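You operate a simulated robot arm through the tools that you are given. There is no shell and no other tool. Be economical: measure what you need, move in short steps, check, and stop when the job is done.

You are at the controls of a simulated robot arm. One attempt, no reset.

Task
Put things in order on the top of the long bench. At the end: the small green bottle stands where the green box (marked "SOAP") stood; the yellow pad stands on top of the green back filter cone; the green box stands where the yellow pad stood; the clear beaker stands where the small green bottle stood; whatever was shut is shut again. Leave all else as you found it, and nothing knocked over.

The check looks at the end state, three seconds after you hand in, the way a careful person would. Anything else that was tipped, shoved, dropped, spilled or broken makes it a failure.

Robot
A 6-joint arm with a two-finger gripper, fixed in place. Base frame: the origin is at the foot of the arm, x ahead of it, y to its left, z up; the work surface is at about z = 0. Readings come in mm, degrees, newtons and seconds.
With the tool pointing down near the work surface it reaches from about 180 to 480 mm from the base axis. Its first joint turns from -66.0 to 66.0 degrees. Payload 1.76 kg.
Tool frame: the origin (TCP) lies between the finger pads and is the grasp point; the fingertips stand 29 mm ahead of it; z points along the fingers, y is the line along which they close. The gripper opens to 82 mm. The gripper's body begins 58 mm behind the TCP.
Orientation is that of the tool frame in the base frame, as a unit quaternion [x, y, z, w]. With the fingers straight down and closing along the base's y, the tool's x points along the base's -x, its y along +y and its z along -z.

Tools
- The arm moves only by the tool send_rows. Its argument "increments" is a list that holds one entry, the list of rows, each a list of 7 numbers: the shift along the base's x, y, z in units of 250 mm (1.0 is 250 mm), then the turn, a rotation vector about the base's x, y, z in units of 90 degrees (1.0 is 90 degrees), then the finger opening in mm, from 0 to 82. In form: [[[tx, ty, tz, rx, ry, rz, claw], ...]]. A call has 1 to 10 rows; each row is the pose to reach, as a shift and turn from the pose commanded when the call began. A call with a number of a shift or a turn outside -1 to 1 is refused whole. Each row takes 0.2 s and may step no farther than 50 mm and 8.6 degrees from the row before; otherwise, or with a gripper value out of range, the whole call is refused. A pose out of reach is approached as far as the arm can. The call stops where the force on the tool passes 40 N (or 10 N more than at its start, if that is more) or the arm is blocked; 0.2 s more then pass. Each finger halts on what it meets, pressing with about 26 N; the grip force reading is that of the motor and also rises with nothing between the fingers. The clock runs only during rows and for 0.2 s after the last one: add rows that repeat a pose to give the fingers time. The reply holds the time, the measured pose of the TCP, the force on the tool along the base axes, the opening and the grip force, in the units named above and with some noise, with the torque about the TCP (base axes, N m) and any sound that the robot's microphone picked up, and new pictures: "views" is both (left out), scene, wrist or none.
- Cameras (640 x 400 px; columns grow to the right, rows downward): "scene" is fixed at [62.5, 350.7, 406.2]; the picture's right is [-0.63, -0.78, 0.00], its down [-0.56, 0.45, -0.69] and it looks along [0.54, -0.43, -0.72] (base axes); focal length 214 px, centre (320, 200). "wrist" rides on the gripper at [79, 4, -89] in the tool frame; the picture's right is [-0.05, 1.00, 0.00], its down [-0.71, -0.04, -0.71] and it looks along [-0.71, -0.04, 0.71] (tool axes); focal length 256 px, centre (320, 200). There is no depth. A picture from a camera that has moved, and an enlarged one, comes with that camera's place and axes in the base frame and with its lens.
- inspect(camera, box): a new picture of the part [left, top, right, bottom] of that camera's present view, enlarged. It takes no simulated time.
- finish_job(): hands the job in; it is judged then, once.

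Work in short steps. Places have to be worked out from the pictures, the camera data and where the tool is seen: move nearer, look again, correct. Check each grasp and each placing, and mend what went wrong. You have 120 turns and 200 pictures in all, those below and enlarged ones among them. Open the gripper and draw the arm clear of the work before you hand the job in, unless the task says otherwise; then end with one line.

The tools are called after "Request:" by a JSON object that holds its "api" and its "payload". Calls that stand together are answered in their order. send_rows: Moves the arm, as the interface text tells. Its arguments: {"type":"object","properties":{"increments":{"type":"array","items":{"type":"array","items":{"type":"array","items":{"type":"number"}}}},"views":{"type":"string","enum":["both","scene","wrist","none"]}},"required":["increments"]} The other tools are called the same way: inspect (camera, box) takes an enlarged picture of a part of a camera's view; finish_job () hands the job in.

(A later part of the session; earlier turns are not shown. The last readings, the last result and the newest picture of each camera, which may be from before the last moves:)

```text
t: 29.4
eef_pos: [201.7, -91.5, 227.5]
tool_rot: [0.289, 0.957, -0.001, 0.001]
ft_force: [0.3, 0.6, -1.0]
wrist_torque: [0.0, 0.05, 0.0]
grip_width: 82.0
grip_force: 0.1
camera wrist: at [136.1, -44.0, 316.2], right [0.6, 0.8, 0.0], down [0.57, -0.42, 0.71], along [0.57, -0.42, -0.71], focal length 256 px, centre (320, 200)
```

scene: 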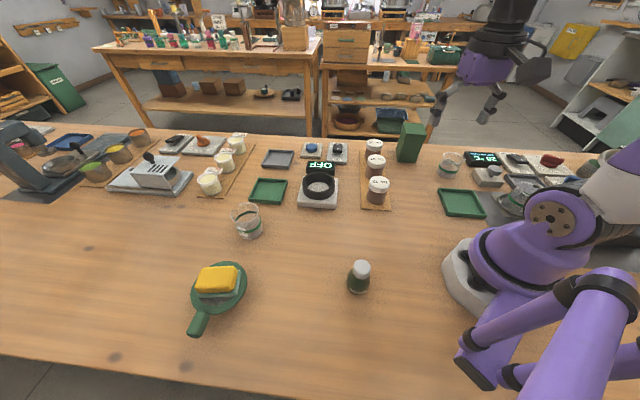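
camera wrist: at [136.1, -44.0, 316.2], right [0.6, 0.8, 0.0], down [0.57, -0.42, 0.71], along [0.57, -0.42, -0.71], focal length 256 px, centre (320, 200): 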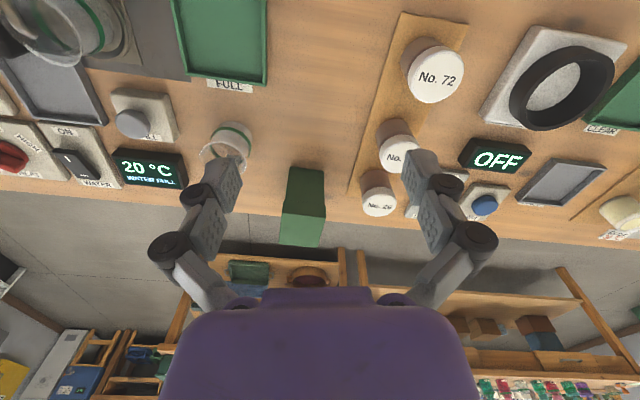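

The pad sits well on the cone. I enlarge the box and its neighbours to locate it.

Request:
{"api": "inspect", "payload": {"camera": "wrist", "box": [250, 150, 370, 260]}}

Request:
{"api": "inspect", "payload": {"camera": "scene", "box": [360, 110, 470, 180]}}

Request:
{"api": "inspect", "payload": {"camera": "scene", "box": [180, 250, 260, 340]}}

```text
3.64 times, centred on (310, 205) of wrist
camera zoom: at [136.1, -44.0, 316.2], right [0.6, 0.8, 0.0], down [0.57, -0.42, 0.71], along [0.57, -0.42, -0.71], focal length 931 px, centre (356, 182)
```

zoom: 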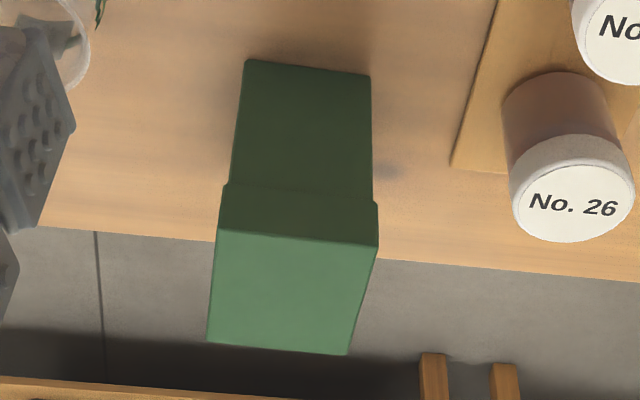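

```text
5.71 times, centred on (415, 145) of scene
camera zoom: at [62.5, 350.7, 406.2], right [-0.63, -0.78, 0.0], down [-0.56, 0.45, -0.69], along [0.54, -0.43, -0.72], focal length 1226 px, centre (-223, 514)
```

zoom: 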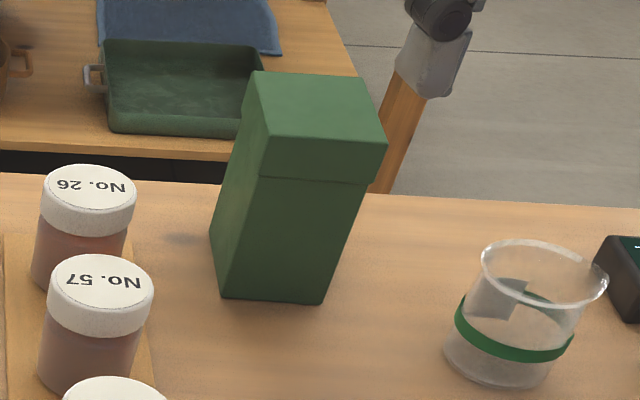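

```text
4.44 times, centred on (220, 295) of scene
camera zoom: at [62.5, 350.7, 406.2], right [-0.63, -0.78, 0.0], down [-0.56, 0.45, -0.69], along [0.54, -0.43, -0.72], focal length 953 px, centre (764, -222)
```

zoom: 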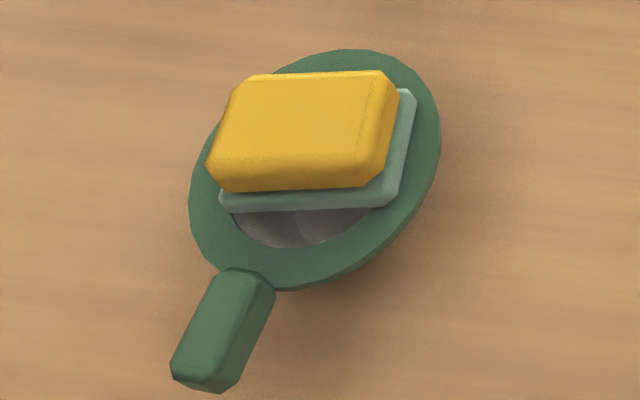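

Box: centre ≈(343.7,-229), ~54×62 mm, top ≈100 mm, faces at 45°. I move above it with the fingers across the 54 mm width.

Request:
{"api": "send_rows", "payload": {"increments": [[[0.11, -0.11, -0.05, 0, 0, -0.03, 82], [0.22, -0.22, -0.1, 0, 0, -0.06, 82], [0.33, -0.33, -0.15, 0, 0, -0.09, 82], [0.45, -0.44, -0.2, 0, 0, -0.121, 82], [0.568, -0.55, -0.25, 0, 0, -0.121, 82], [0.568, -0.55, -0.25, 0, 0, -0.121, 82]]], "views": "both"}}

```text
t: 30.8
eef_pos: [344.7, -227.4, 167.4]
tool_rot: [0.378, 0.926, -0.001, 0.0]
ft_force: [-0.3, 0.3, -0.5]
wrist_torque: [0.02, 0.03, 0.0]
grip_width: 82.0
grip_force: 0.0
camera wrist: at [290.1, -168.4, 256.2], right [0.74, 0.68, 0.0], down [0.48, -0.52, 0.71], along [0.48, -0.52, -0.71], focal length 256 px, centre (320, 200)
```

scene: 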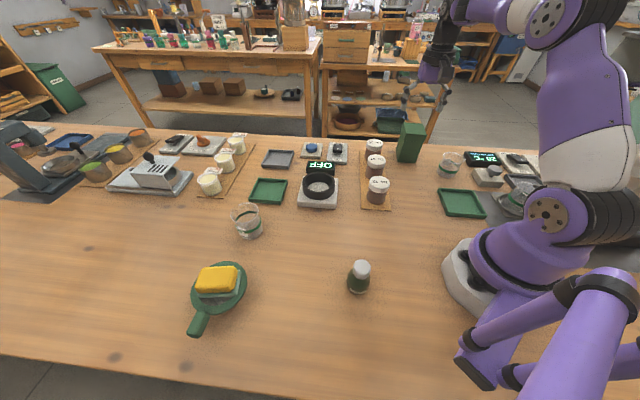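
wrist: 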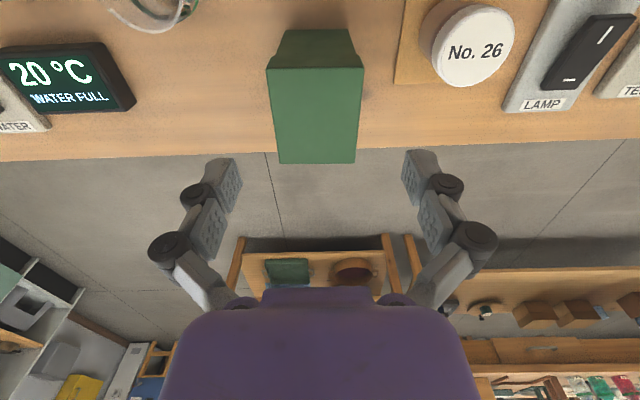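

Alignment is good (box centre ≈(344,-230)). I lower around it to z≈53 and close.

Request:
{"api": "send_rows", "payload": {"increments": [[[-0.004, -0.01, -0.16, 0, 0, 0, 82], [-0.004, -0.01, -0.32, 0, 0, 0, 82], [-0.004, -0.01, -0.455, 0, 0, 0, 82], [-0.004, -0.01, -0.455, 0, 0, 0, 82]]], "views": "both"}}

```text
t: 31.8
eef_pos: [343.9, -230.4, 53.6]
tool_rot: [0.379, 0.925, -0.002, 0.0]
ft_force: [0.4, 0.0, 1.4]
wrist_torque: [-0.02, 0.0, -0.02]
grip_width: 82.1
grip_force: 0.1
camera wrist: at [288.6, -172.0, 141.4], right [0.74, 0.68, 0.0], down [0.48, -0.52, 0.71], along [0.48, -0.52, -0.71], focal length 256 px, centre (320, 200)
```

scene: 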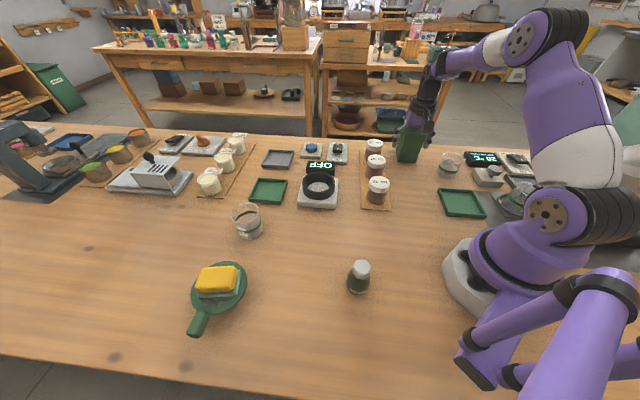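
wrist: 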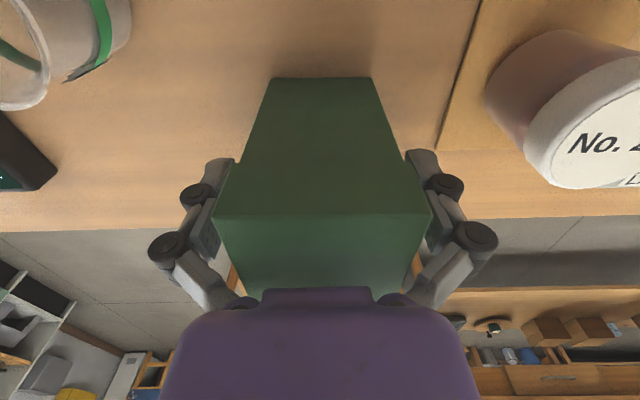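

The box sits between the fingers. I close on it.

Request:
{"api": "send_rows", "payload": {"increments": [[[0, 0, 0, 0, 0, 0, 62], [0, 0, 0, 0, 0, 0, 40], [0, 0, 0, 0, 0, 0, 30], [0, 0, 0, 0, 0, 0, 30]]], "views": "wrist"}}

```text
t: 32.9
eef_pos: [344.4, -232.2, 56.9]
tool_rot: [0.379, 0.925, -0.002, 0.005]
ft_force: [-2.7, 1.7, 18.6]
wrist_torque: [0.04, -0.04, -0.25]
grip_width: 64.2
grip_force: 26.1
stopped in row 4: the force on the tool passed its limit at 41 N (the readings are from after the stop); the commanded pose is now the measured one
camera wrist: at [289.5, -172.6, 144.2], right [0.74, 0.67, 0.0], down [0.47, -0.52, 0.71], along [0.48, -0.53, -0.7], focal length 256 px, centre (320, 200)
```

wrist: 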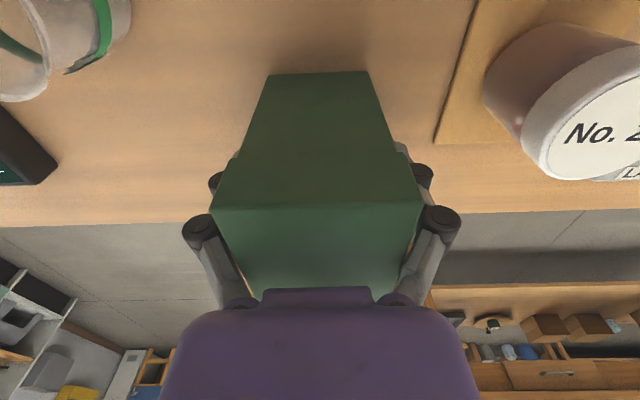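

The finger links jammed on the box's wider top (64 mm, pushing up). I reopen, rise to z≈92 and grip at the top band instead, testing gently.

Request:
{"api": "send_rows", "payload": {"increments": [[[0, 0, 0.004, 0, 0, 0, 82], [0, 0, 0.02, 0, 0, 0, 82], [0, 0, 0.14, 0, 0, 0, 82], [0, 0, 0.14, 0, 0, 0, 82]]], "views": "both"}}

Request:
{"api": "inspect", "payload": {"camera": "scene", "box": [360, 110, 470, 180]}}

```text
t: 33.9
eef_pos: [346.1, -231.1, 90.9]
tool_rot: [0.378, 0.926, -0.001, 0.004]
ft_force: [-0.2, 0.7, -0.7]
wrist_torque: [0.0, -0.02, 0.0]
grip_width: 82.1
grip_force: 0.0
camera wrist: at [290.3, -172.3, 178.7], right [0.74, 0.68, 0.0], down [0.47, -0.52, 0.71], along [0.48, -0.53, -0.7], focal length 256 px, centre (320, 200)
```

scene: 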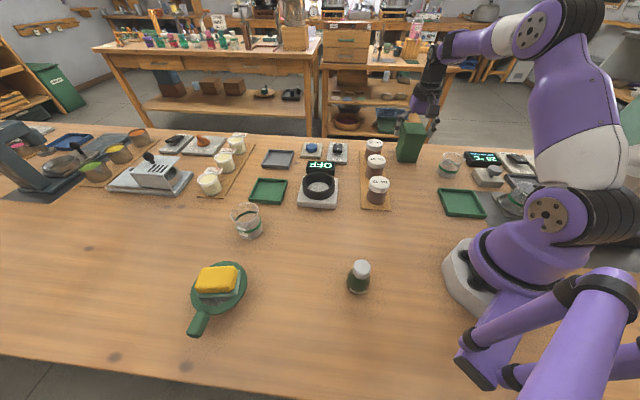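
wrist: 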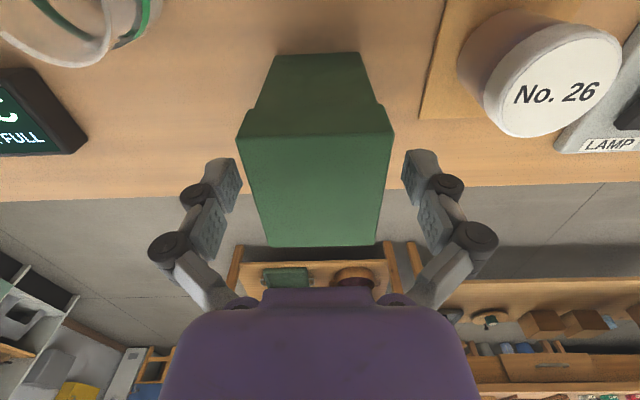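

```text
5.71 times, centred on (415, 145) of scene
camera zoom: at [62.5, 350.7, 406.2], right [-0.63, -0.78, 0.0], down [-0.56, 0.45, -0.69], along [0.54, -0.43, -0.72], focal length 1226 px, centre (-223, 514)
```

zoom: 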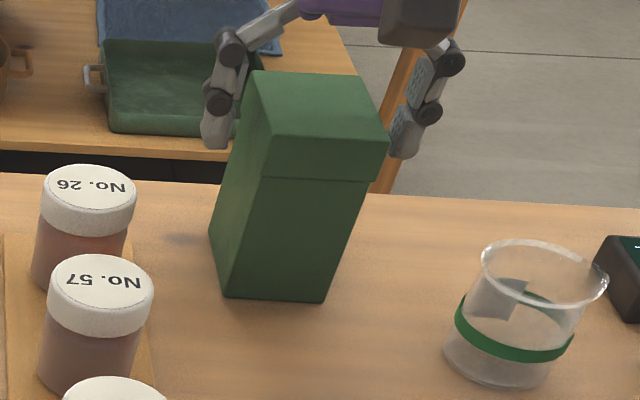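

The box has not moved. I now close at the lid band height.

Request:
{"api": "send_rows", "payload": {"increments": [[[0, 0, -0.012, 0, 0, 0, 70], [0, 0, -0.012, 0, 0, 0, 60], [0, 0, -0.012, 0, 0, 0, 45], [0, 0, -0.012, 0, 0, 0, 35], [0, 0, -0.012, 0, 0, 0, 35]]], "views": "both"}}

```text
t: 35.0
eef_pos: [346.2, -231.6, 87.3]
tool_rot: [0.379, 0.925, -0.002, 0.003]
ft_force: [-2.5, -0.1, 8.1]
wrist_torque: [-0.15, 0.27, -0.07]
grip_width: 57.6
grip_force: 26.1
camera wrist: at [290.0, -171.8, 175.6], right [0.74, 0.68, 0.0], down [0.47, -0.52, 0.71], along [0.48, -0.53, -0.7], focal length 256 px, centre (320, 200)
```

scene: 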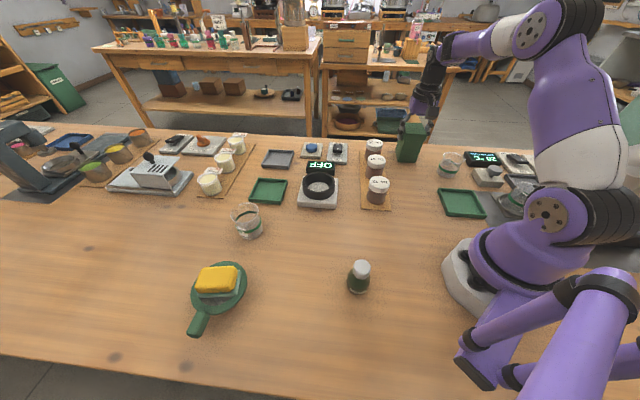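
wrist: 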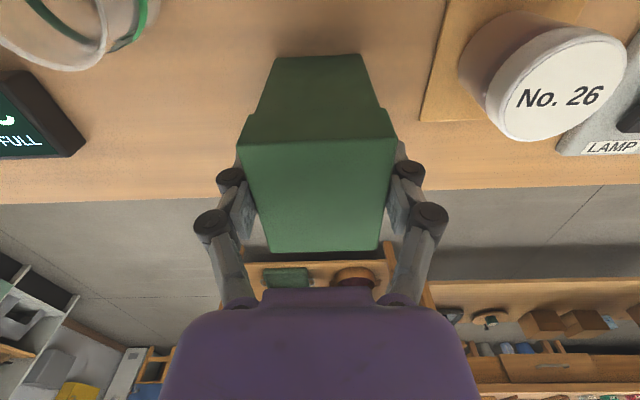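

Width 57.6 mm matches the lid band. I lift only 5 mm slowly and look at the base and lid seam.

Request:
{"api": "send_rows", "payload": {"increments": [[[0, 0, 0.006, 0, 0, 0, 35], [0, 0, 0.012, 0, 0, 0, 35], [0, 0, 0.024, 0, 0, 0, 35], [0, 0, 0.036, 0, 0, 0, 35], [0, 0, 0.036, 0, 0, 0, 35]]], "views": "none"}}

Request:
{"api": "inspect", "payload": {"camera": "scene", "box": [360, 110, 470, 180]}}

```text
t: 36.2
eef_pos: [343.8, -231.8, 96.4]
tool_rot: [0.379, 0.925, -0.002, 0.003]
ft_force: [-0.5, 0.6, -2.5]
wrist_torque: [0.01, 0.05, 0.01]
grip_width: 57.5
grip_force: 25.4
```

```text
5.71 times, centred on (415, 145) of scene
camera zoom: at [62.5, 350.7, 406.2], right [-0.63, -0.78, 0.0], down [-0.56, 0.45, -0.69], along [0.54, -0.43, -0.72], focal length 1226 px, centre (-223, 514)
```

zoom: 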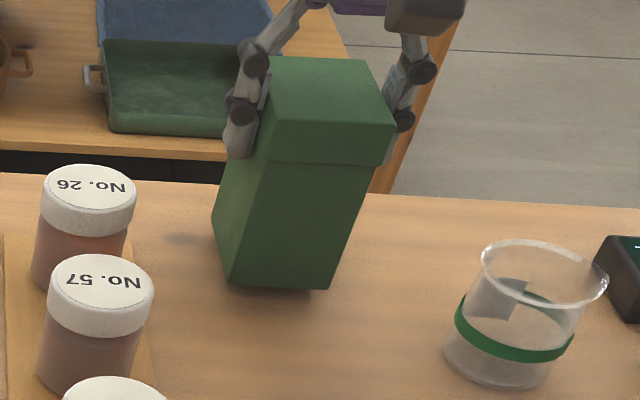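

The whole box lifts as one (≈2.5 N). I raise it 100 mm and carry it over toward the pad's old place.

Request:
{"api": "send_rows", "payload": {"increments": [[[0, 0, 0.1, 0, 0, 0, 35], [0, 0, 0.22, 0, 0, 0, 35], [0, 0, 0.4, 0, 0, 0, 35], [-0.02, 0.14, 0.4, 0, 0, 0.01, 35], [-0.05, 0.3, 0.4, 0, 0, 0.02, 35], [-0.07, 0.46, 0.4, 0, 0, 0.04, 35], [-0.09, 0.62, 0.4, 0, 0, 0.05, 35], [-0.11, 0.78, 0.4, 0, 0, 0.07, 35]]], "views": "none"}}

Request:
{"api": "send_rows", "payload": {"increments": [[[-0.03, 0.16, 0, 0, 0, 0, 35], [-0.05, 0.32, 0, 0, 0, 0, 35], [-0.07, 0.48, 0, 0, 0, 0, 35], [-0.09, 0.64, 0, 0, 0, 0, 35], [-0.1, 0.78, 0, 0, 0, 0, 35], [-0.1, 0.8, 0, 0, 0, 0, 35], [-0.1, 0.8, 0, 0, 0, 0, 35]]], "views": "both"}}

```text
t: 38.0
eef_pos: [314.3, -36.4, 197.1]
tool_rot: [0.327, 0.945, -0.001, 0.003]
ft_force: [-0.2, -0.1, -1.9]
wrist_torque: [-0.01, 0.03, 0.03]
grip_width: 57.6
grip_force: 26.2
```

```text
t: 39.6
eef_pos: [287.8, 163.0, 196.9]
tool_rot: [0.327, 0.945, -0.001, 0.003]
ft_force: [-0.5, -0.4, -1.3]
wrist_torque: [0.03, 0.02, -0.01]
grip_width: 57.5
grip_force: 25.7
camera wrist: at [227.7, 215.7, 284.7], right [0.66, 0.75, 0.0], down [0.53, -0.46, 0.71], along [0.54, -0.47, -0.7], focal length 256 px, centre (320, 200)
```

scene: 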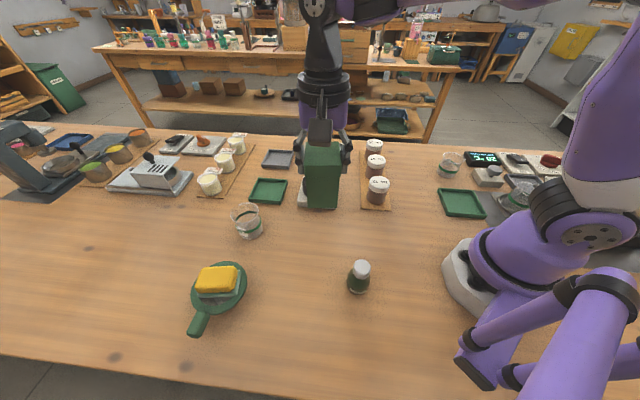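
wrist: 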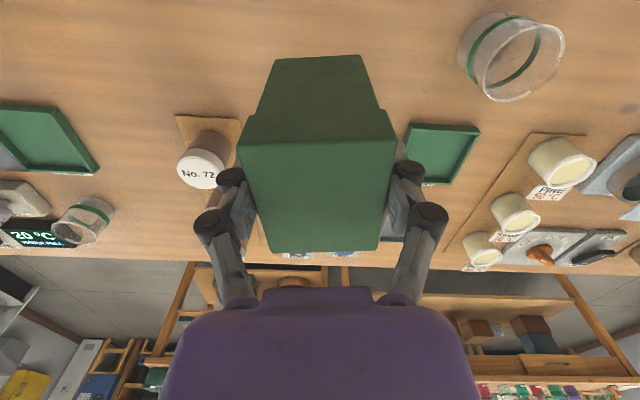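

Above the spot. I correct ~2 mm and lower to about 7 mm above the table, then check.

Request:
{"api": "send_rows", "payload": {"increments": [[[0.01, 0.004, -0.12, 0, 0, 0, 35], [0.01, 0.004, -0.26, 0, 0, 0, 35], [0.01, 0.004, -0.36, 0, 0, 0, 35], [0.01, 0.004, -0.405, 0, 0, 0, 35], [0.01, 0.004, -0.405, 0, 0, 0, 35]]], "views": "both"}}

Request:
{"api": "inspect", "payload": {"camera": "scene", "box": [272, 170, 372, 240]}}

```text
t: 40.9
eef_pos: [293.5, 162.4, 95.5]
tool_rot: [0.327, 0.945, -0.001, 0.004]
ft_force: [0.2, -0.2, -1.7]
wrist_torque: [0.01, -0.03, 0.01]
grip_width: 57.7
grip_force: 26.4
camera wrist: at [231.7, 215.0, 184.4], right [0.66, 0.75, 0.0], down [0.53, -0.46, 0.71], along [0.54, -0.47, -0.7], focal length 256 px, centre (320, 200)
```

scene: 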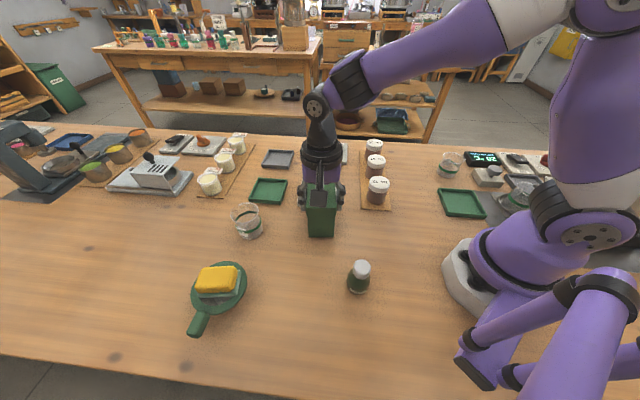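
wrist: 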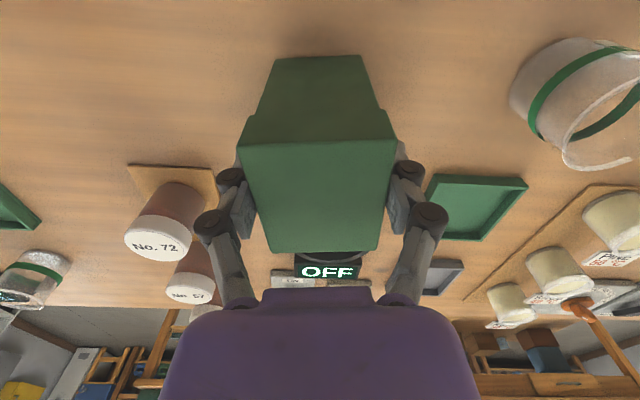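

```text
5.71 times, centred on (322, 205) of scene
camera zoom: at [62.5, 350.7, 406.2], right [-0.63, -0.78, 0.0], down [-0.56, 0.45, -0.69], along [0.54, -0.43, -0.72], focal length 1226 px, centre (309, 171)
```

zoom: 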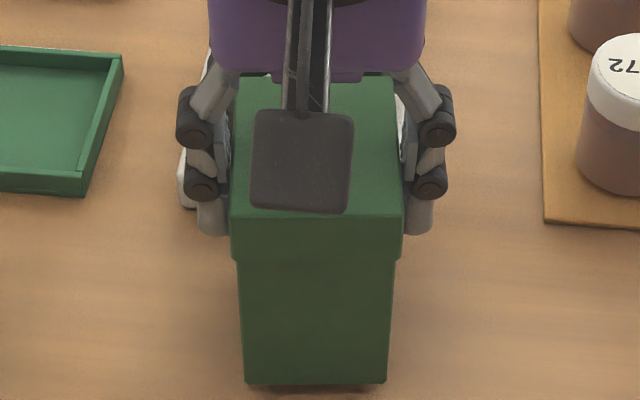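

Lateral and depth match the pad's old footprint. I lower gently to contact.

Request:
{"api": "send_rows", "payload": {"increments": [[[0, 0, -0.012, 0, 0, 0, 35], [0, 0, -0.022, 0, 0, 0, 35], [0, 0, -0.028, 0, 0, 0, 35], [0, 0, -0.028, 0, 0, 0, 35]]], "views": "none"}}

```text
t: 41.9
eef_pos: [294.9, 163.4, 88.7]
tool_rot: [0.327, 0.945, -0.002, 0.003]
ft_force: [0.3, 0.1, -2.0]
wrist_torque: [0.04, 0.01, 0.01]
grip_width: 57.4
grip_force: 25.5
```

Still hanging freely; I lower another 1–2 mm.

Request:
{"api": "send_rows", "payload": {"increments": [[[0, 0, -0.004, 0, 0, 0, 35], [0, 0, -0.007, 0, 0, 0, 35], [0, 0, -0.007, 0, 0, 0, 35]]], "views": "none"}}

```text
t: 42.6
eef_pos: [295.4, 163.9, 85.9]
tool_rot: [0.329, 0.944, -0.001, 0.004]
ft_force: [-0.3, -7.7, 19.0]
wrist_torque: [-0.23, 0.03, -0.02]
grip_width: 57.8
grip_force: 25.5
```

Contact made. I ease up slightly, open wide and check.

Request:
{"api": "send_rows", "payload": {"increments": [[[0, 0, 0.004, 0, 0, 0, 35], [0, 0, 0.004, 0, 0, 0, 58], [0, 0, 0.004, 0, 0, 0, 64], [0, 0, 0.004, 0, 0, 0, 82], [0, 0, 0.004, 0, 0, 0, 82], [0, 0, 0.1, 0, 0, 0, 82], [0, 0, 0.3, 0, 0, 0, 82], [0, 0, 0.48, 0, 0, 0, 82], [0, 0, 0.48, 0, 0, 0, 82]]], "views": "both"}}

Request:
{"api": "inspect", "payload": {"camera": "scene", "box": [272, 170, 372, 240]}}

```text
t: 44.6
eef_pos: [293.9, 166.8, 204.0]
tool_rot: [0.327, 0.945, -0.002, 0.004]
ft_force: [0.0, -0.4, 0.1]
wrist_torque: [-0.03, -0.03, 0.0]
grip_width: 82.0
grip_force: 0.0
camera wrist: at [232.9, 220.0, 291.9], right [0.66, 0.75, 0.0], down [0.53, -0.46, 0.71], along [0.54, -0.47, -0.7], focal length 256 px, centre (320, 200)
```

scene: 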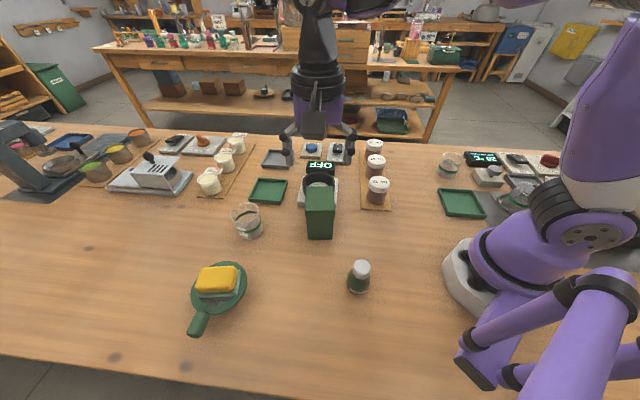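
wrist: 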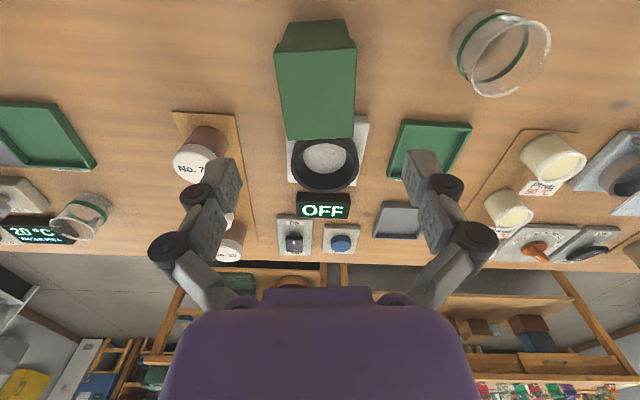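

```text
5.71 times, centred on (322, 205) of scene
camera zoom: at [62.5, 350.7, 406.2], right [-0.63, -0.78, 0.0], down [-0.56, 0.45, -0.69], along [0.54, -0.43, -0.72], focal length 1226 px, centre (309, 171)
```

zoom: 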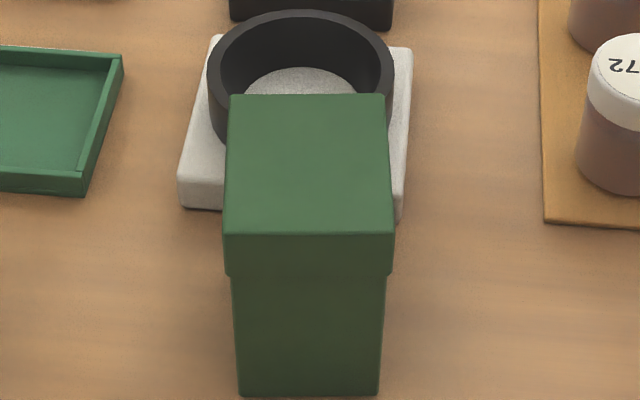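

Box stands within ~5 mm of the pad's spot. Now I swing back over the bottle to measure it.

Request:
{"api": "send_rows", "payload": {"increments": [[[-0.04, 0.01, 0, 0, 0, 0.092, 82], [-0.1, 0.02, 0, 0, 0, 0.184, 82], [-0.16, 0.03, 0, 0, 0, 0.276, 82], [-0.23, 0.04, 0, 0, 0, 0.368, 82], [-0.3, 0.05, 0, 0, 0, 0.46, 82], [-0.37, 0.06, 0, 0, 0, 0.552, 82], [-0.44, 0.08, 0, 0, 0, 0.644, 82], [-0.51, 0.09, 0, 0, 0, 0.736, 82], [-0.57, 0.1, 0, 0, 0, 0.828, 82], [-0.604, 0.109, 0, 0, 0, 0.92, 82]]], "views": "both"}}

```text
t: 46.9
eef_pos: [143.1, 193.1, 204.8]
tool_rot: [-0.381, 0.925, 0.001, 0.003]
ft_force: [-0.5, 0.6, 0.3]
wrist_torque: [0.0, -0.03, 0.03]
grip_width: 81.8
grip_force: 0.1
camera wrist: at [82.9, 138.9, 293.3], right [-0.67, 0.75, 0.0], down [0.52, 0.47, 0.71], along [0.53, 0.47, -0.7], focal length 256 px, centre (320, 200)
```

scene: 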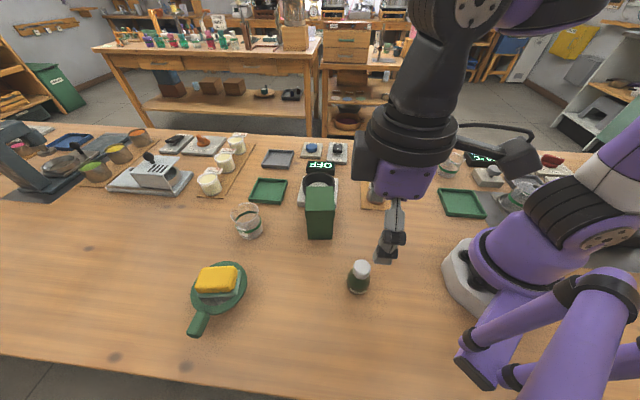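
wrist: 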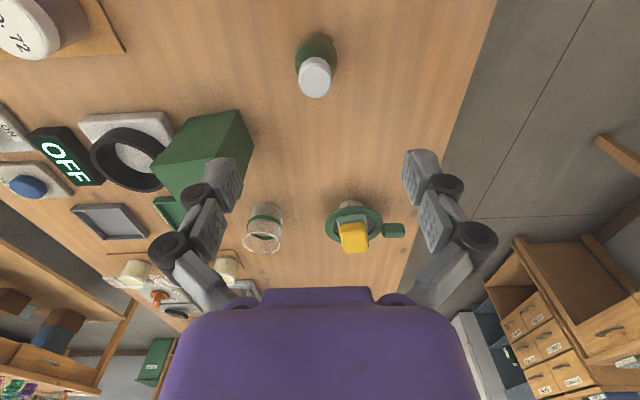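

Request:
{"api": "inspect", "payload": {"camera": "wrist", "box": [270, 20, 370, 110]}}

Request:
{"api": "inspect", "payload": {"camera": "scene", "box": [325, 245, 395, 305]}}

```text
4.44 times, centred on (320, 65) of wrist
camera zoom: at [82.9, 138.9, 293.3], right [-0.67, 0.75, 0.0], down [0.52, 0.47, 0.71], along [0.53, 0.47, -0.7], focal length 1138 px, centre (320, 800)
```

zoom: 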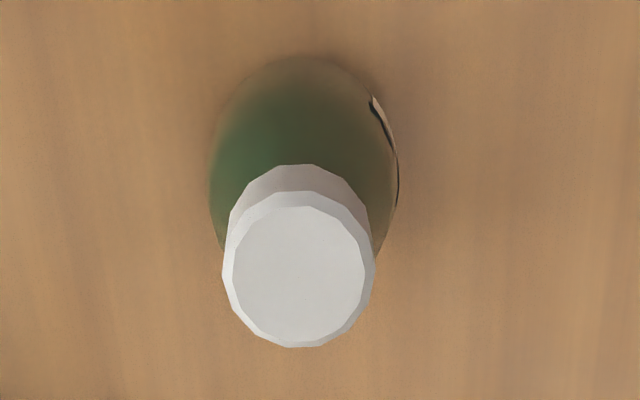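

```text
6.67 times, centred on (360, 275) of scene
camera zoom: at [62.5, 350.7, 406.2], right [-0.63, -0.78, 0.0], down [-0.56, 0.45, -0.69], along [0.54, -0.43, -0.72], focal length 1430 px, centre (53, -300)
```

zoom: 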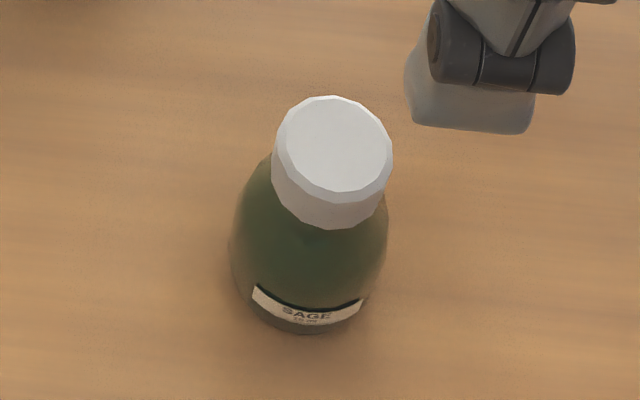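

Bottle axis ≈(147,190), body Ø≈40, height ≈75. I lower to z≈47 and close.

Request:
{"api": "send_rows", "payload": {"increments": [[[0.016, -0.012, -0.15, 0, 0, 0, 82], [0.016, -0.012, -0.3, 0, 0, 0, 82], [0.016, -0.012, -0.45, 0, 0, 0, 82], [0.016, -0.012, -0.55, 0, 0, 0, 82], [0.016, -0.012, -0.63, 0, 0, 0, 82], [0.016, -0.012, -0.63, 0, 0, 0, 82]]], "views": "both"}}

```text
t: 48.2
eef_pos: [145.2, 188.2, 48.0]
tool_rot: [-0.379, 0.925, 0.001, 0.004]
ft_force: [-0.4, -0.8, 0.4]
wrist_torque: [0.0, -0.01, -0.01]
grip_width: 82.3
grip_force: 0.0
camera wrist: at [83.6, 135.8, 136.2], right [-0.66, 0.75, 0.0], down [0.53, 0.47, 0.71], along [0.53, 0.47, -0.7], focal length 256 px, centre (320, 200)
```

scene: 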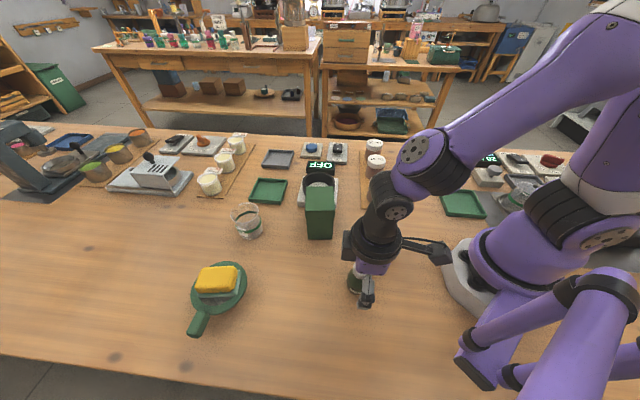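
wrist: 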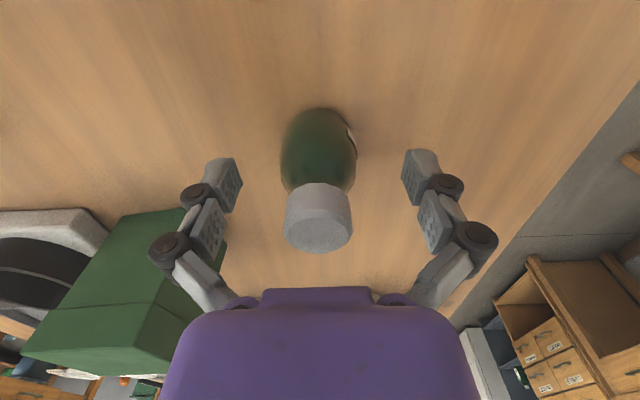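

The bottle is centred. I close on it.

Request:
{"api": "send_rows", "payload": {"increments": [[[0, 0, 0, 0, 0, 0, 60], [0, 0, 0, 0, 0, 0, 45], [0, 0, 0, 0, 0, 0, 30], [0, 0, 0, 0, 0, 0, 20], [0, 0, 0, 0, 0, 0, 20]]], "views": "wrist"}}

```text
t: 49.5
eef_pos: [143.7, 187.5, 49.1]
tool_rot: [-0.38, 0.925, 0.001, 0.003]
ft_force: [-0.2, -0.3, 8.3]
wrist_torque: [-0.02, 0.02, 0.01]
grip_width: 40.7
grip_force: 25.4
camera wrist: at [83.7, 136.0, 136.6], right [-0.66, 0.75, 0.0], down [0.53, 0.47, 0.71], along [0.53, 0.47, -0.7], focal length 256 px, centre (320, 200)
```

wrist: 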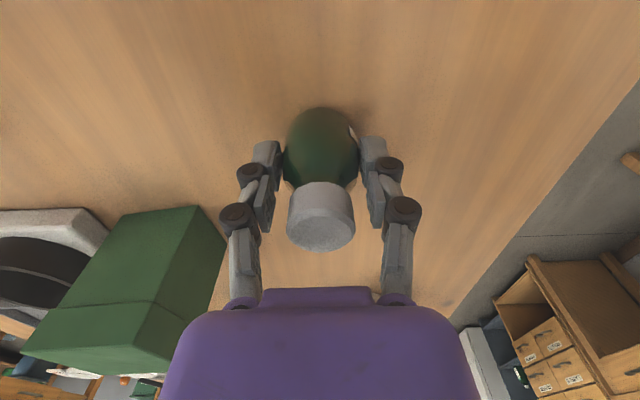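

Gripped at 40.7 mm. I lift slowly 10 mm as a test.

Request:
{"api": "send_rows", "payload": {"increments": [[[0, 0, 0.008, 0, 0, 0, 20], [0, 0, 0.016, 0, 0, 0, 20], [0, 0, 0.03, 0, 0, 0, 20], [0, 0, 0.05, 0, 0, 0, 20], [0, 0, 0.05, 0, 0, 0, 20]]], "views": "wrist"}}

```text
t: 50.6
eef_pos: [147.0, 188.7, 61.1]
tool_rot: [-0.379, 0.925, 0.001, 0.004]
ft_force: [0.5, 0.1, -0.8]
wrist_torque: [-0.02, 0.01, 0.02]
grip_width: 40.9
grip_force: 26.0
camera wrist: at [86.1, 135.2, 148.5], right [-0.66, 0.75, 0.0], down [0.53, 0.47, 0.71], along [0.53, 0.47, -0.7], focal length 256 px, centre (320, 200)
```

wrist: 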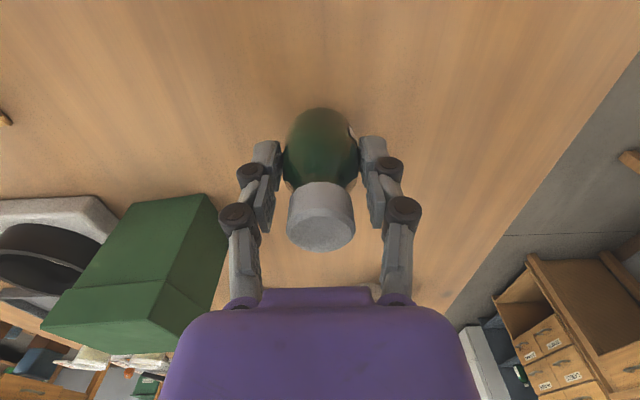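

Held. I raise it and carry it toward the box's old place at (344,-230).

Request:
{"api": "send_rows", "payload": {"increments": [[[0, 0, 0.15, 0, 0, 0, 20], [0, 0, 0.3, 0, 0, 0, 20], [0, 0, 0.45, 0, 0, -0.04, 20], [0.079, -0.168, 0.45, 0, 0, -0.12, 20], [0.158, -0.336, 0.45, 0, 0, -0.2, 20], [0.238, -0.503, 0.45, 0, 0, -0.28, 20], [0.317, -0.67, 0.45, 0, 0, -0.36, 20], [0.396, -0.838, 0.45, 0, 0, -0.44, 20]]], "views": "none"}}

Request:
{"api": "send_rows", "payload": {"increments": [[[0.079, -0.168, 0, 0, 0, -0.09, 20], [0.158, -0.336, 0, 0, 0, -0.18, 20], [0.238, -0.503, 0, 0, 0, -0.27, 20], [0.317, -0.67, 0, 0, 0, -0.36, 20], [0.396, -0.838, 0, 0, 0, -0.44, 20], [0.396, -0.838, 0, 0, 0, -0.44, 20]]], "views": "both"}}

```text
t: 52.5
eef_pos: [247.5, -19.4, 172.9]
tool_rot: [-0.044, 0.999, 0.0, 0.003]
ft_force: [0.3, -1.4, -0.7]
wrist_torque: [-0.06, 0.04, 0.0]
grip_width: 40.9
grip_force: 26.0
```

```text
t: 53.9
eef_pos: [349.9, -225.7, 170.4]
tool_rot: [0.298, 0.955, 0.0, 0.001]
ft_force: [0.4, 0.6, -0.1]
wrist_torque: [0.03, -0.01, -0.03]
grip_width: 41.0
grip_force: 26.3
camera wrist: at [285.2, -176.6, 258.1], right [0.61, 0.79, 0.0], down [0.56, -0.43, 0.71], along [0.56, -0.44, -0.7], focal length 256 px, centre (320, 200)
```

scene: 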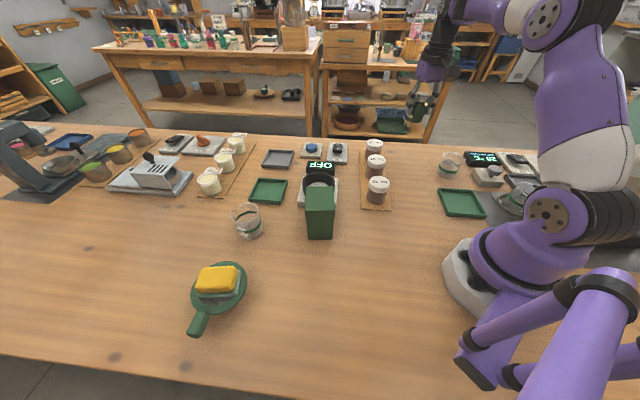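
wrist: 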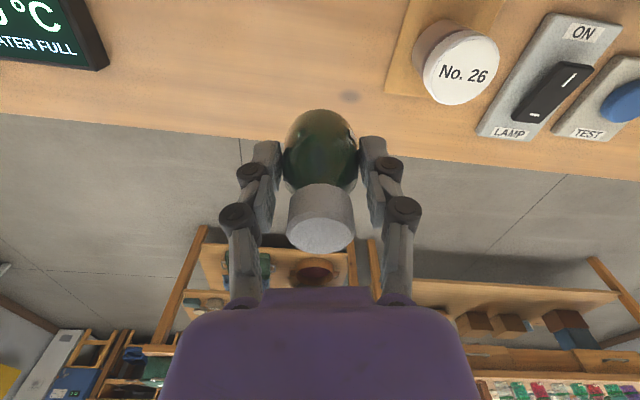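

I correct to (344,-230) and lower to just above the table.

Request:
{"api": "send_rows", "payload": {"increments": [[[-0.016, -0.012, -0.12, 0, 0, 0, 20], [-0.016, -0.012, -0.26, 0, 0, 0, 20], [-0.016, -0.012, -0.4, 0, 0, 0, 20], [-0.016, -0.012, -0.465, 0, 0, 0, 20], [-0.016, -0.012, -0.465, 0, 0, 0, 20]]], "views": "wrist"}}

Request:
{"api": "inspect", "payload": {"camera": "scene", "box": [360, 110, 470, 180]}}

```text
t: 55.0
eef_pos: [340.6, -230.8, 56.5]
tool_rot: [0.297, 0.955, -0.001, 0.004]
ft_force: [0.3, 0.6, -0.6]
wrist_torque: [0.0, -0.01, -0.02]
grip_width: 40.8
grip_force: 26.6
camera wrist: at [275.5, -181.8, 143.8], right [0.61, 0.79, 0.0], down [0.56, -0.43, 0.71], along [0.56, -0.43, -0.7], focal length 256 px, centre (320, 200)
```

wrist: 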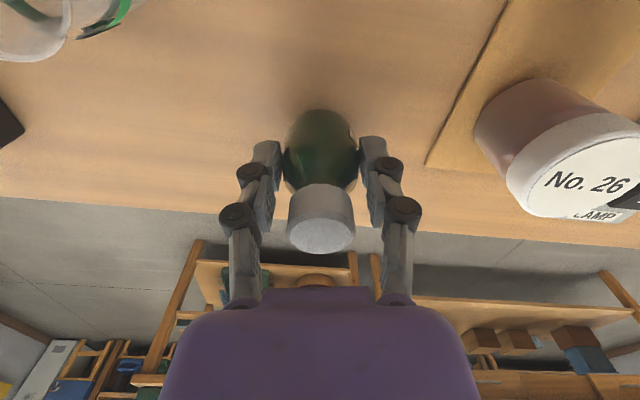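

```text
5.71 times, centred on (415, 145) of scene
camera zoom: at [62.5, 350.7, 406.2], right [-0.63, -0.78, 0.0], down [-0.56, 0.45, -0.69], along [0.54, -0.43, -0.72], focal length 1226 px, centre (-223, 514)
```

zoom: 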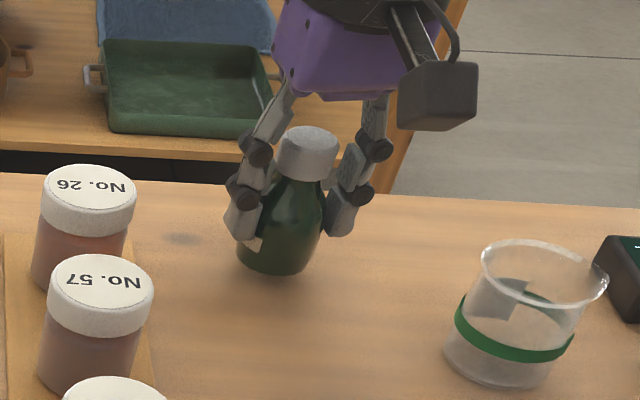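

Position is close; I nudge +3,+3 mm and lower to contact.

Request:
{"api": "send_rows", "payload": {"increments": [[[0.012, 0.012, -0.006, 0, 0, 0, 20], [0.012, 0.012, -0.016, 0, 0, 0, 20], [0.012, 0.012, -0.024, 0, 0, 0, 20], [0.012, 0.012, -0.028, 0, 0, 0, 20], [0.012, 0.012, -0.028, 0, 0, 0, 20]]], "views": "none"}}

```text
t: 56.2
eef_pos: [344.1, -230.8, 50.7]
tool_rot: [0.297, 0.955, -0.001, 0.004]
ft_force: [-1.0, -0.3, -0.1]
wrist_torque: [0.01, 0.0, 0.01]
grip_width: 40.9
grip_force: 26.3
```

No contact yet; I lower 1.5 mm more.

Request:
{"api": "send_rows", "payload": {"increments": [[[0, 0, -0.004, 0, 0, 0, 20], [0, 0, -0.007, 0, 0, 0, 20], [0, 0, -0.007, 0, 0, 0, 20]]], "views": "none"}}

```text
t: 57.0
eef_pos: [343.3, -230.8, 48.9]
tool_rot: [0.297, 0.955, 0.0, 0.004]
ft_force: [-4.2, -1.0, 9.3]
wrist_torque: [-0.03, 0.08, -0.03]
grip_width: 40.8
grip_force: 26.5
```

Contact (9 N). I release, open gradually, and rise.

Request:
{"api": "send_rows", "payload": {"increments": [[[0, 0, 0.002, 0, 0, 0, 44], [0, 0, 0.002, 0, 0, 0, 60], [0, 0, 0.002, 0, 0, 0, 82], [0, 0, 0.002, 0, 0, 0, 82], [0, 0, 0.1, 0, 0, 0, 82], [0, 0, 0.28, 0, 0, 0, 82], [0, 0, 0.46, 0, 0, 0, 82], [0, 0, 0.64, 0, 0, 0, 82], [0, 0, 0.64, 0, 0, 0, 82]]], "views": "both"}}

Request:
{"api": "inspect", "payload": {"camera": "scene", "box": [360, 110, 470, 180]}}

```text
t: 59.0
eef_pos: [343.8, -229.3, 209.2]
tool_rot: [0.298, 0.955, -0.001, 0.004]
ft_force: [-0.3, 0.2, 0.1]
wrist_torque: [0.0, -0.07, -0.01]
grip_width: 82.0
grip_force: 0.1
camera wrist: at [279.2, -181.1, 296.7], right [0.61, 0.79, 0.0], down [0.56, -0.43, 0.71], along [0.56, -0.43, -0.7], focal length 256 px, centre (320, 200)
```

scene: 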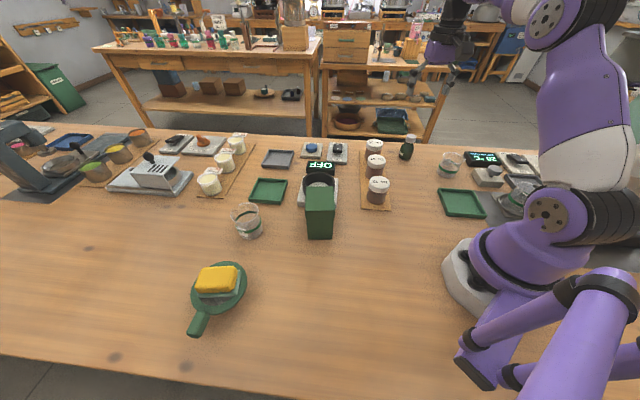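
wrist: 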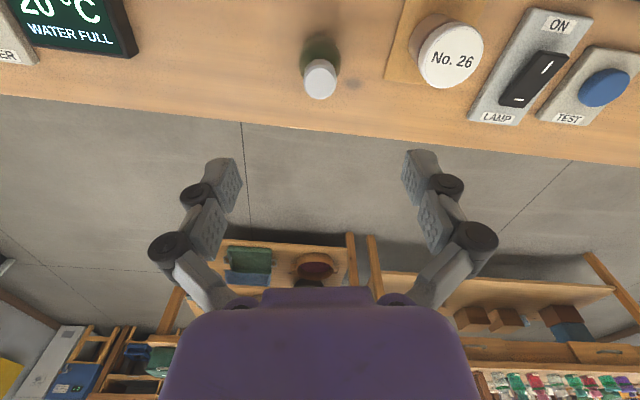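

```text
5.71 times, centred on (415, 145) of scene
camera zoom: at [62.5, 350.7, 406.2], right [-0.63, -0.78, 0.0], down [-0.56, 0.45, -0.69], along [0.54, -0.43, -0.72], focal length 1226 px, centre (-223, 514)
```

zoom: 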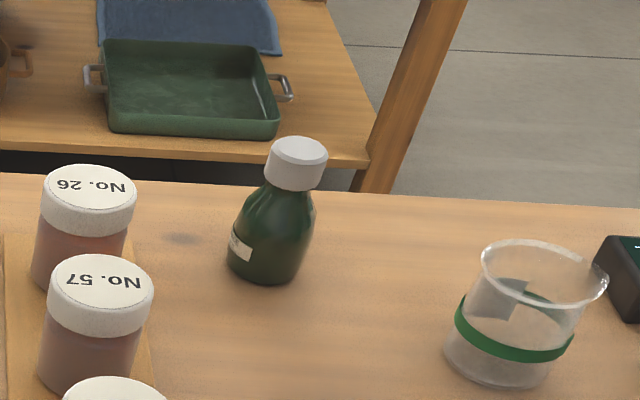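

Bottle stands in the box's place. There are several beakers, so I inspect them before choosing.

Request:
{"api": "inspect", "payload": {"camera": "scene", "box": [220, 190, 280, 245]}}

Request:
{"api": "inspect", "payload": {"camera": "scene", "box": [430, 140, 560, 225]}}

```text
7.27 times, centred on (250, 218) of scene
camera zoom: at [62.5, 350.7, 406.2], right [-0.63, -0.78, 0.0], down [-0.56, 0.45, -0.69], along [0.54, -0.43, -0.72], focal length 1560 px, centre (829, 73)
```

zoom: 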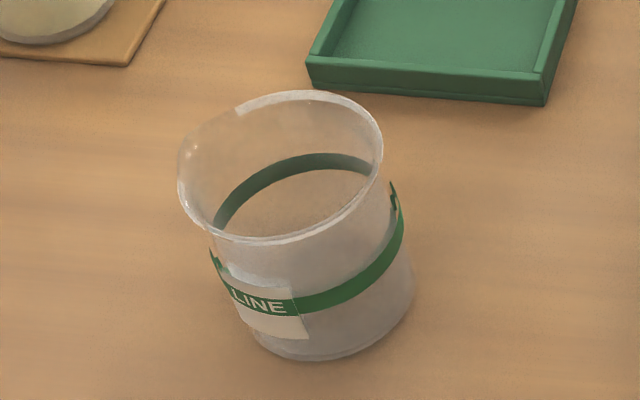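

```text
4.71 times, centred on (495, 182) of scene
camera zoom: at [62.5, 350.7, 406.2], right [-0.63, -0.78, 0.0], down [-0.56, 0.45, -0.69], along [0.54, -0.43, -0.72], focal length 1009 px, centre (-504, 282)
```

zoom: 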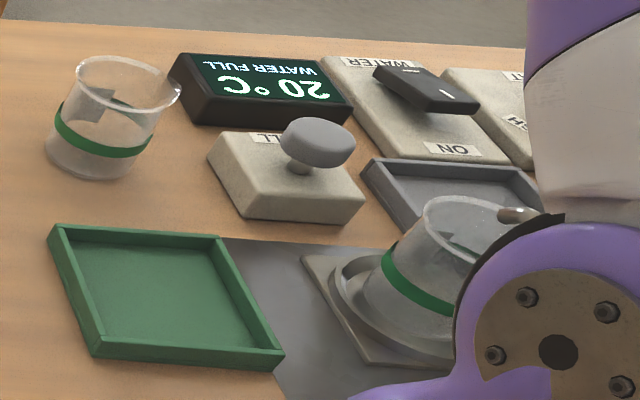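

The loose front beaker (green fill-line band) is the one; the other two belong to the water station. I swing back to view it.

Request:
{"api": "send_rows", "payload": {"increments": [[[-0.053, 0.177, 0, 0, 0, 0.08, 82], [-0.106, 0.353, 0, 0, 0, 0.16, 82], [-0.158, 0.53, 0, 0, 0, 0.24, 82], [-0.211, 0.706, 0, 0, 0, 0.32, 82], [-0.264, 0.883, 0, 0, 0, 0.4, 82]]], "views": "none"}}

Request:
{"api": "send_rows", "payload": {"increments": [[[-0.053, 0.177, 0, 0, 0, 0.08, 82], [-0.106, 0.353, 0, 0, 0, 0.16, 82], [-0.158, 0.53, 0, 0, 0, 0.24, 82], [-0.211, 0.706, 0, 0, 0, 0.32, 82], [-0.264, 0.883, 0, 0, 0, 0.4, 82], [-0.264, 0.883, 0, 0, 0, 0.4, 82]]], "views": "wrist"}}

```text
t: 60.2
eef_pos: [275.6, -8.3, 204.7]
tool_rot: [-0.013, 1.0, 0.0, 0.003]
ft_force: [-0.3, -0.5, -0.3]
wrist_torque: [-0.01, -0.03, 0.02]
grip_width: 82.0
grip_force: 0.1
```

```text
t: 61.6
eef_pos: [211.4, 213.5, 210.9]
tool_rot: [-0.322, 0.947, 0.001, 0.004]
ft_force: [-0.2, -0.3, 0.4]
wrist_torque: [-0.02, 0.0, -0.04]
grip_width: 82.0
grip_force: 0.0
camera wrist: at [144.4, 168.7, 298.0], right [-0.57, 0.82, 0.0], down [0.58, 0.4, 0.71], along [0.59, 0.4, -0.7], focal length 256 px, centre (320, 200)
```

wrist: 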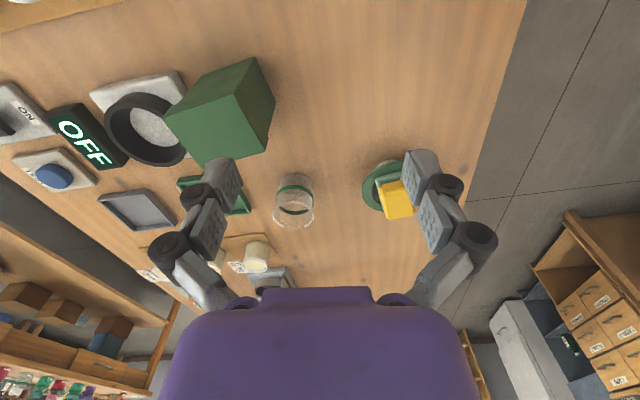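

Request:
{"api": "inspect", "payload": {"camera": "wrist", "box": [240, 160, 340, 240]}}

```text
5.00 times, centred on (290, 200) of wrist
camera zoom: at [144.4, 168.7, 298.0], right [-0.57, 0.82, 0.0], down [0.58, 0.4, 0.71], along [0.59, 0.4, -0.7], focal length 1280 px, centre (470, 200)
```

zoom: 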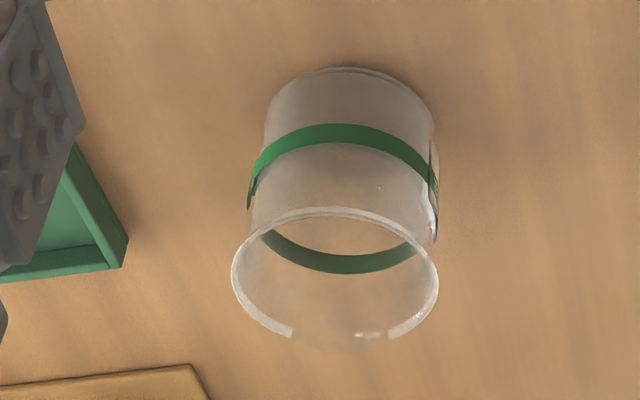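

Beaker axis ≈(388,291), r≈485, Ø≈52–56, height ≈62. I approach with fingers straddling tangentially, first to r≈458 at z=150.

Request:
{"api": "send_rows", "payload": {"increments": [[[0.15, 0.07, -0.06, 0, 0, 0, 82], [0.31, 0.13, -0.12, 0, 0, 0, 82], [0.46, 0.19, -0.18, 0, 0, 0, 82], [0.62, 0.246, -0.244, 0, 0, 0, 82], [0.62, 0.246, -0.244, 0, 0, 0, 82]]], "views": "both"}}

```text
t: 62.9
eef_pos: [367.4, 270.4, 146.0]
tool_rot: [-0.321, 0.947, 0.001, 0.002]
ft_force: [0.1, -0.7, 0.6]
wrist_torque: [-0.01, -0.02, -0.01]
grip_width: 81.9
grip_force: 0.0
camera wrist: at [301.3, 225.9, 234.3], right [-0.56, 0.83, 0.0], down [0.58, 0.4, 0.71], along [0.59, 0.4, -0.7], focal length 256 px, centre (320, 200)
```

scene: 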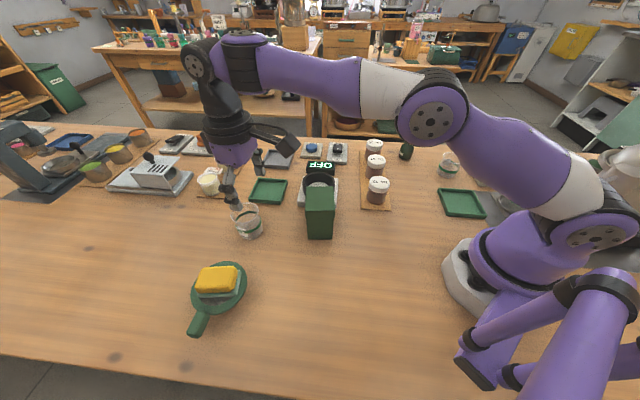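
wrist: 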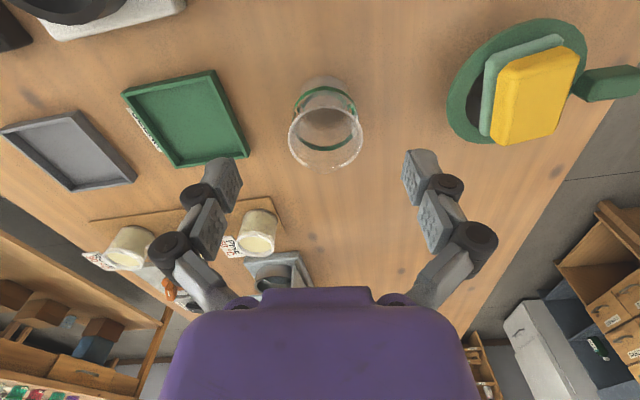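

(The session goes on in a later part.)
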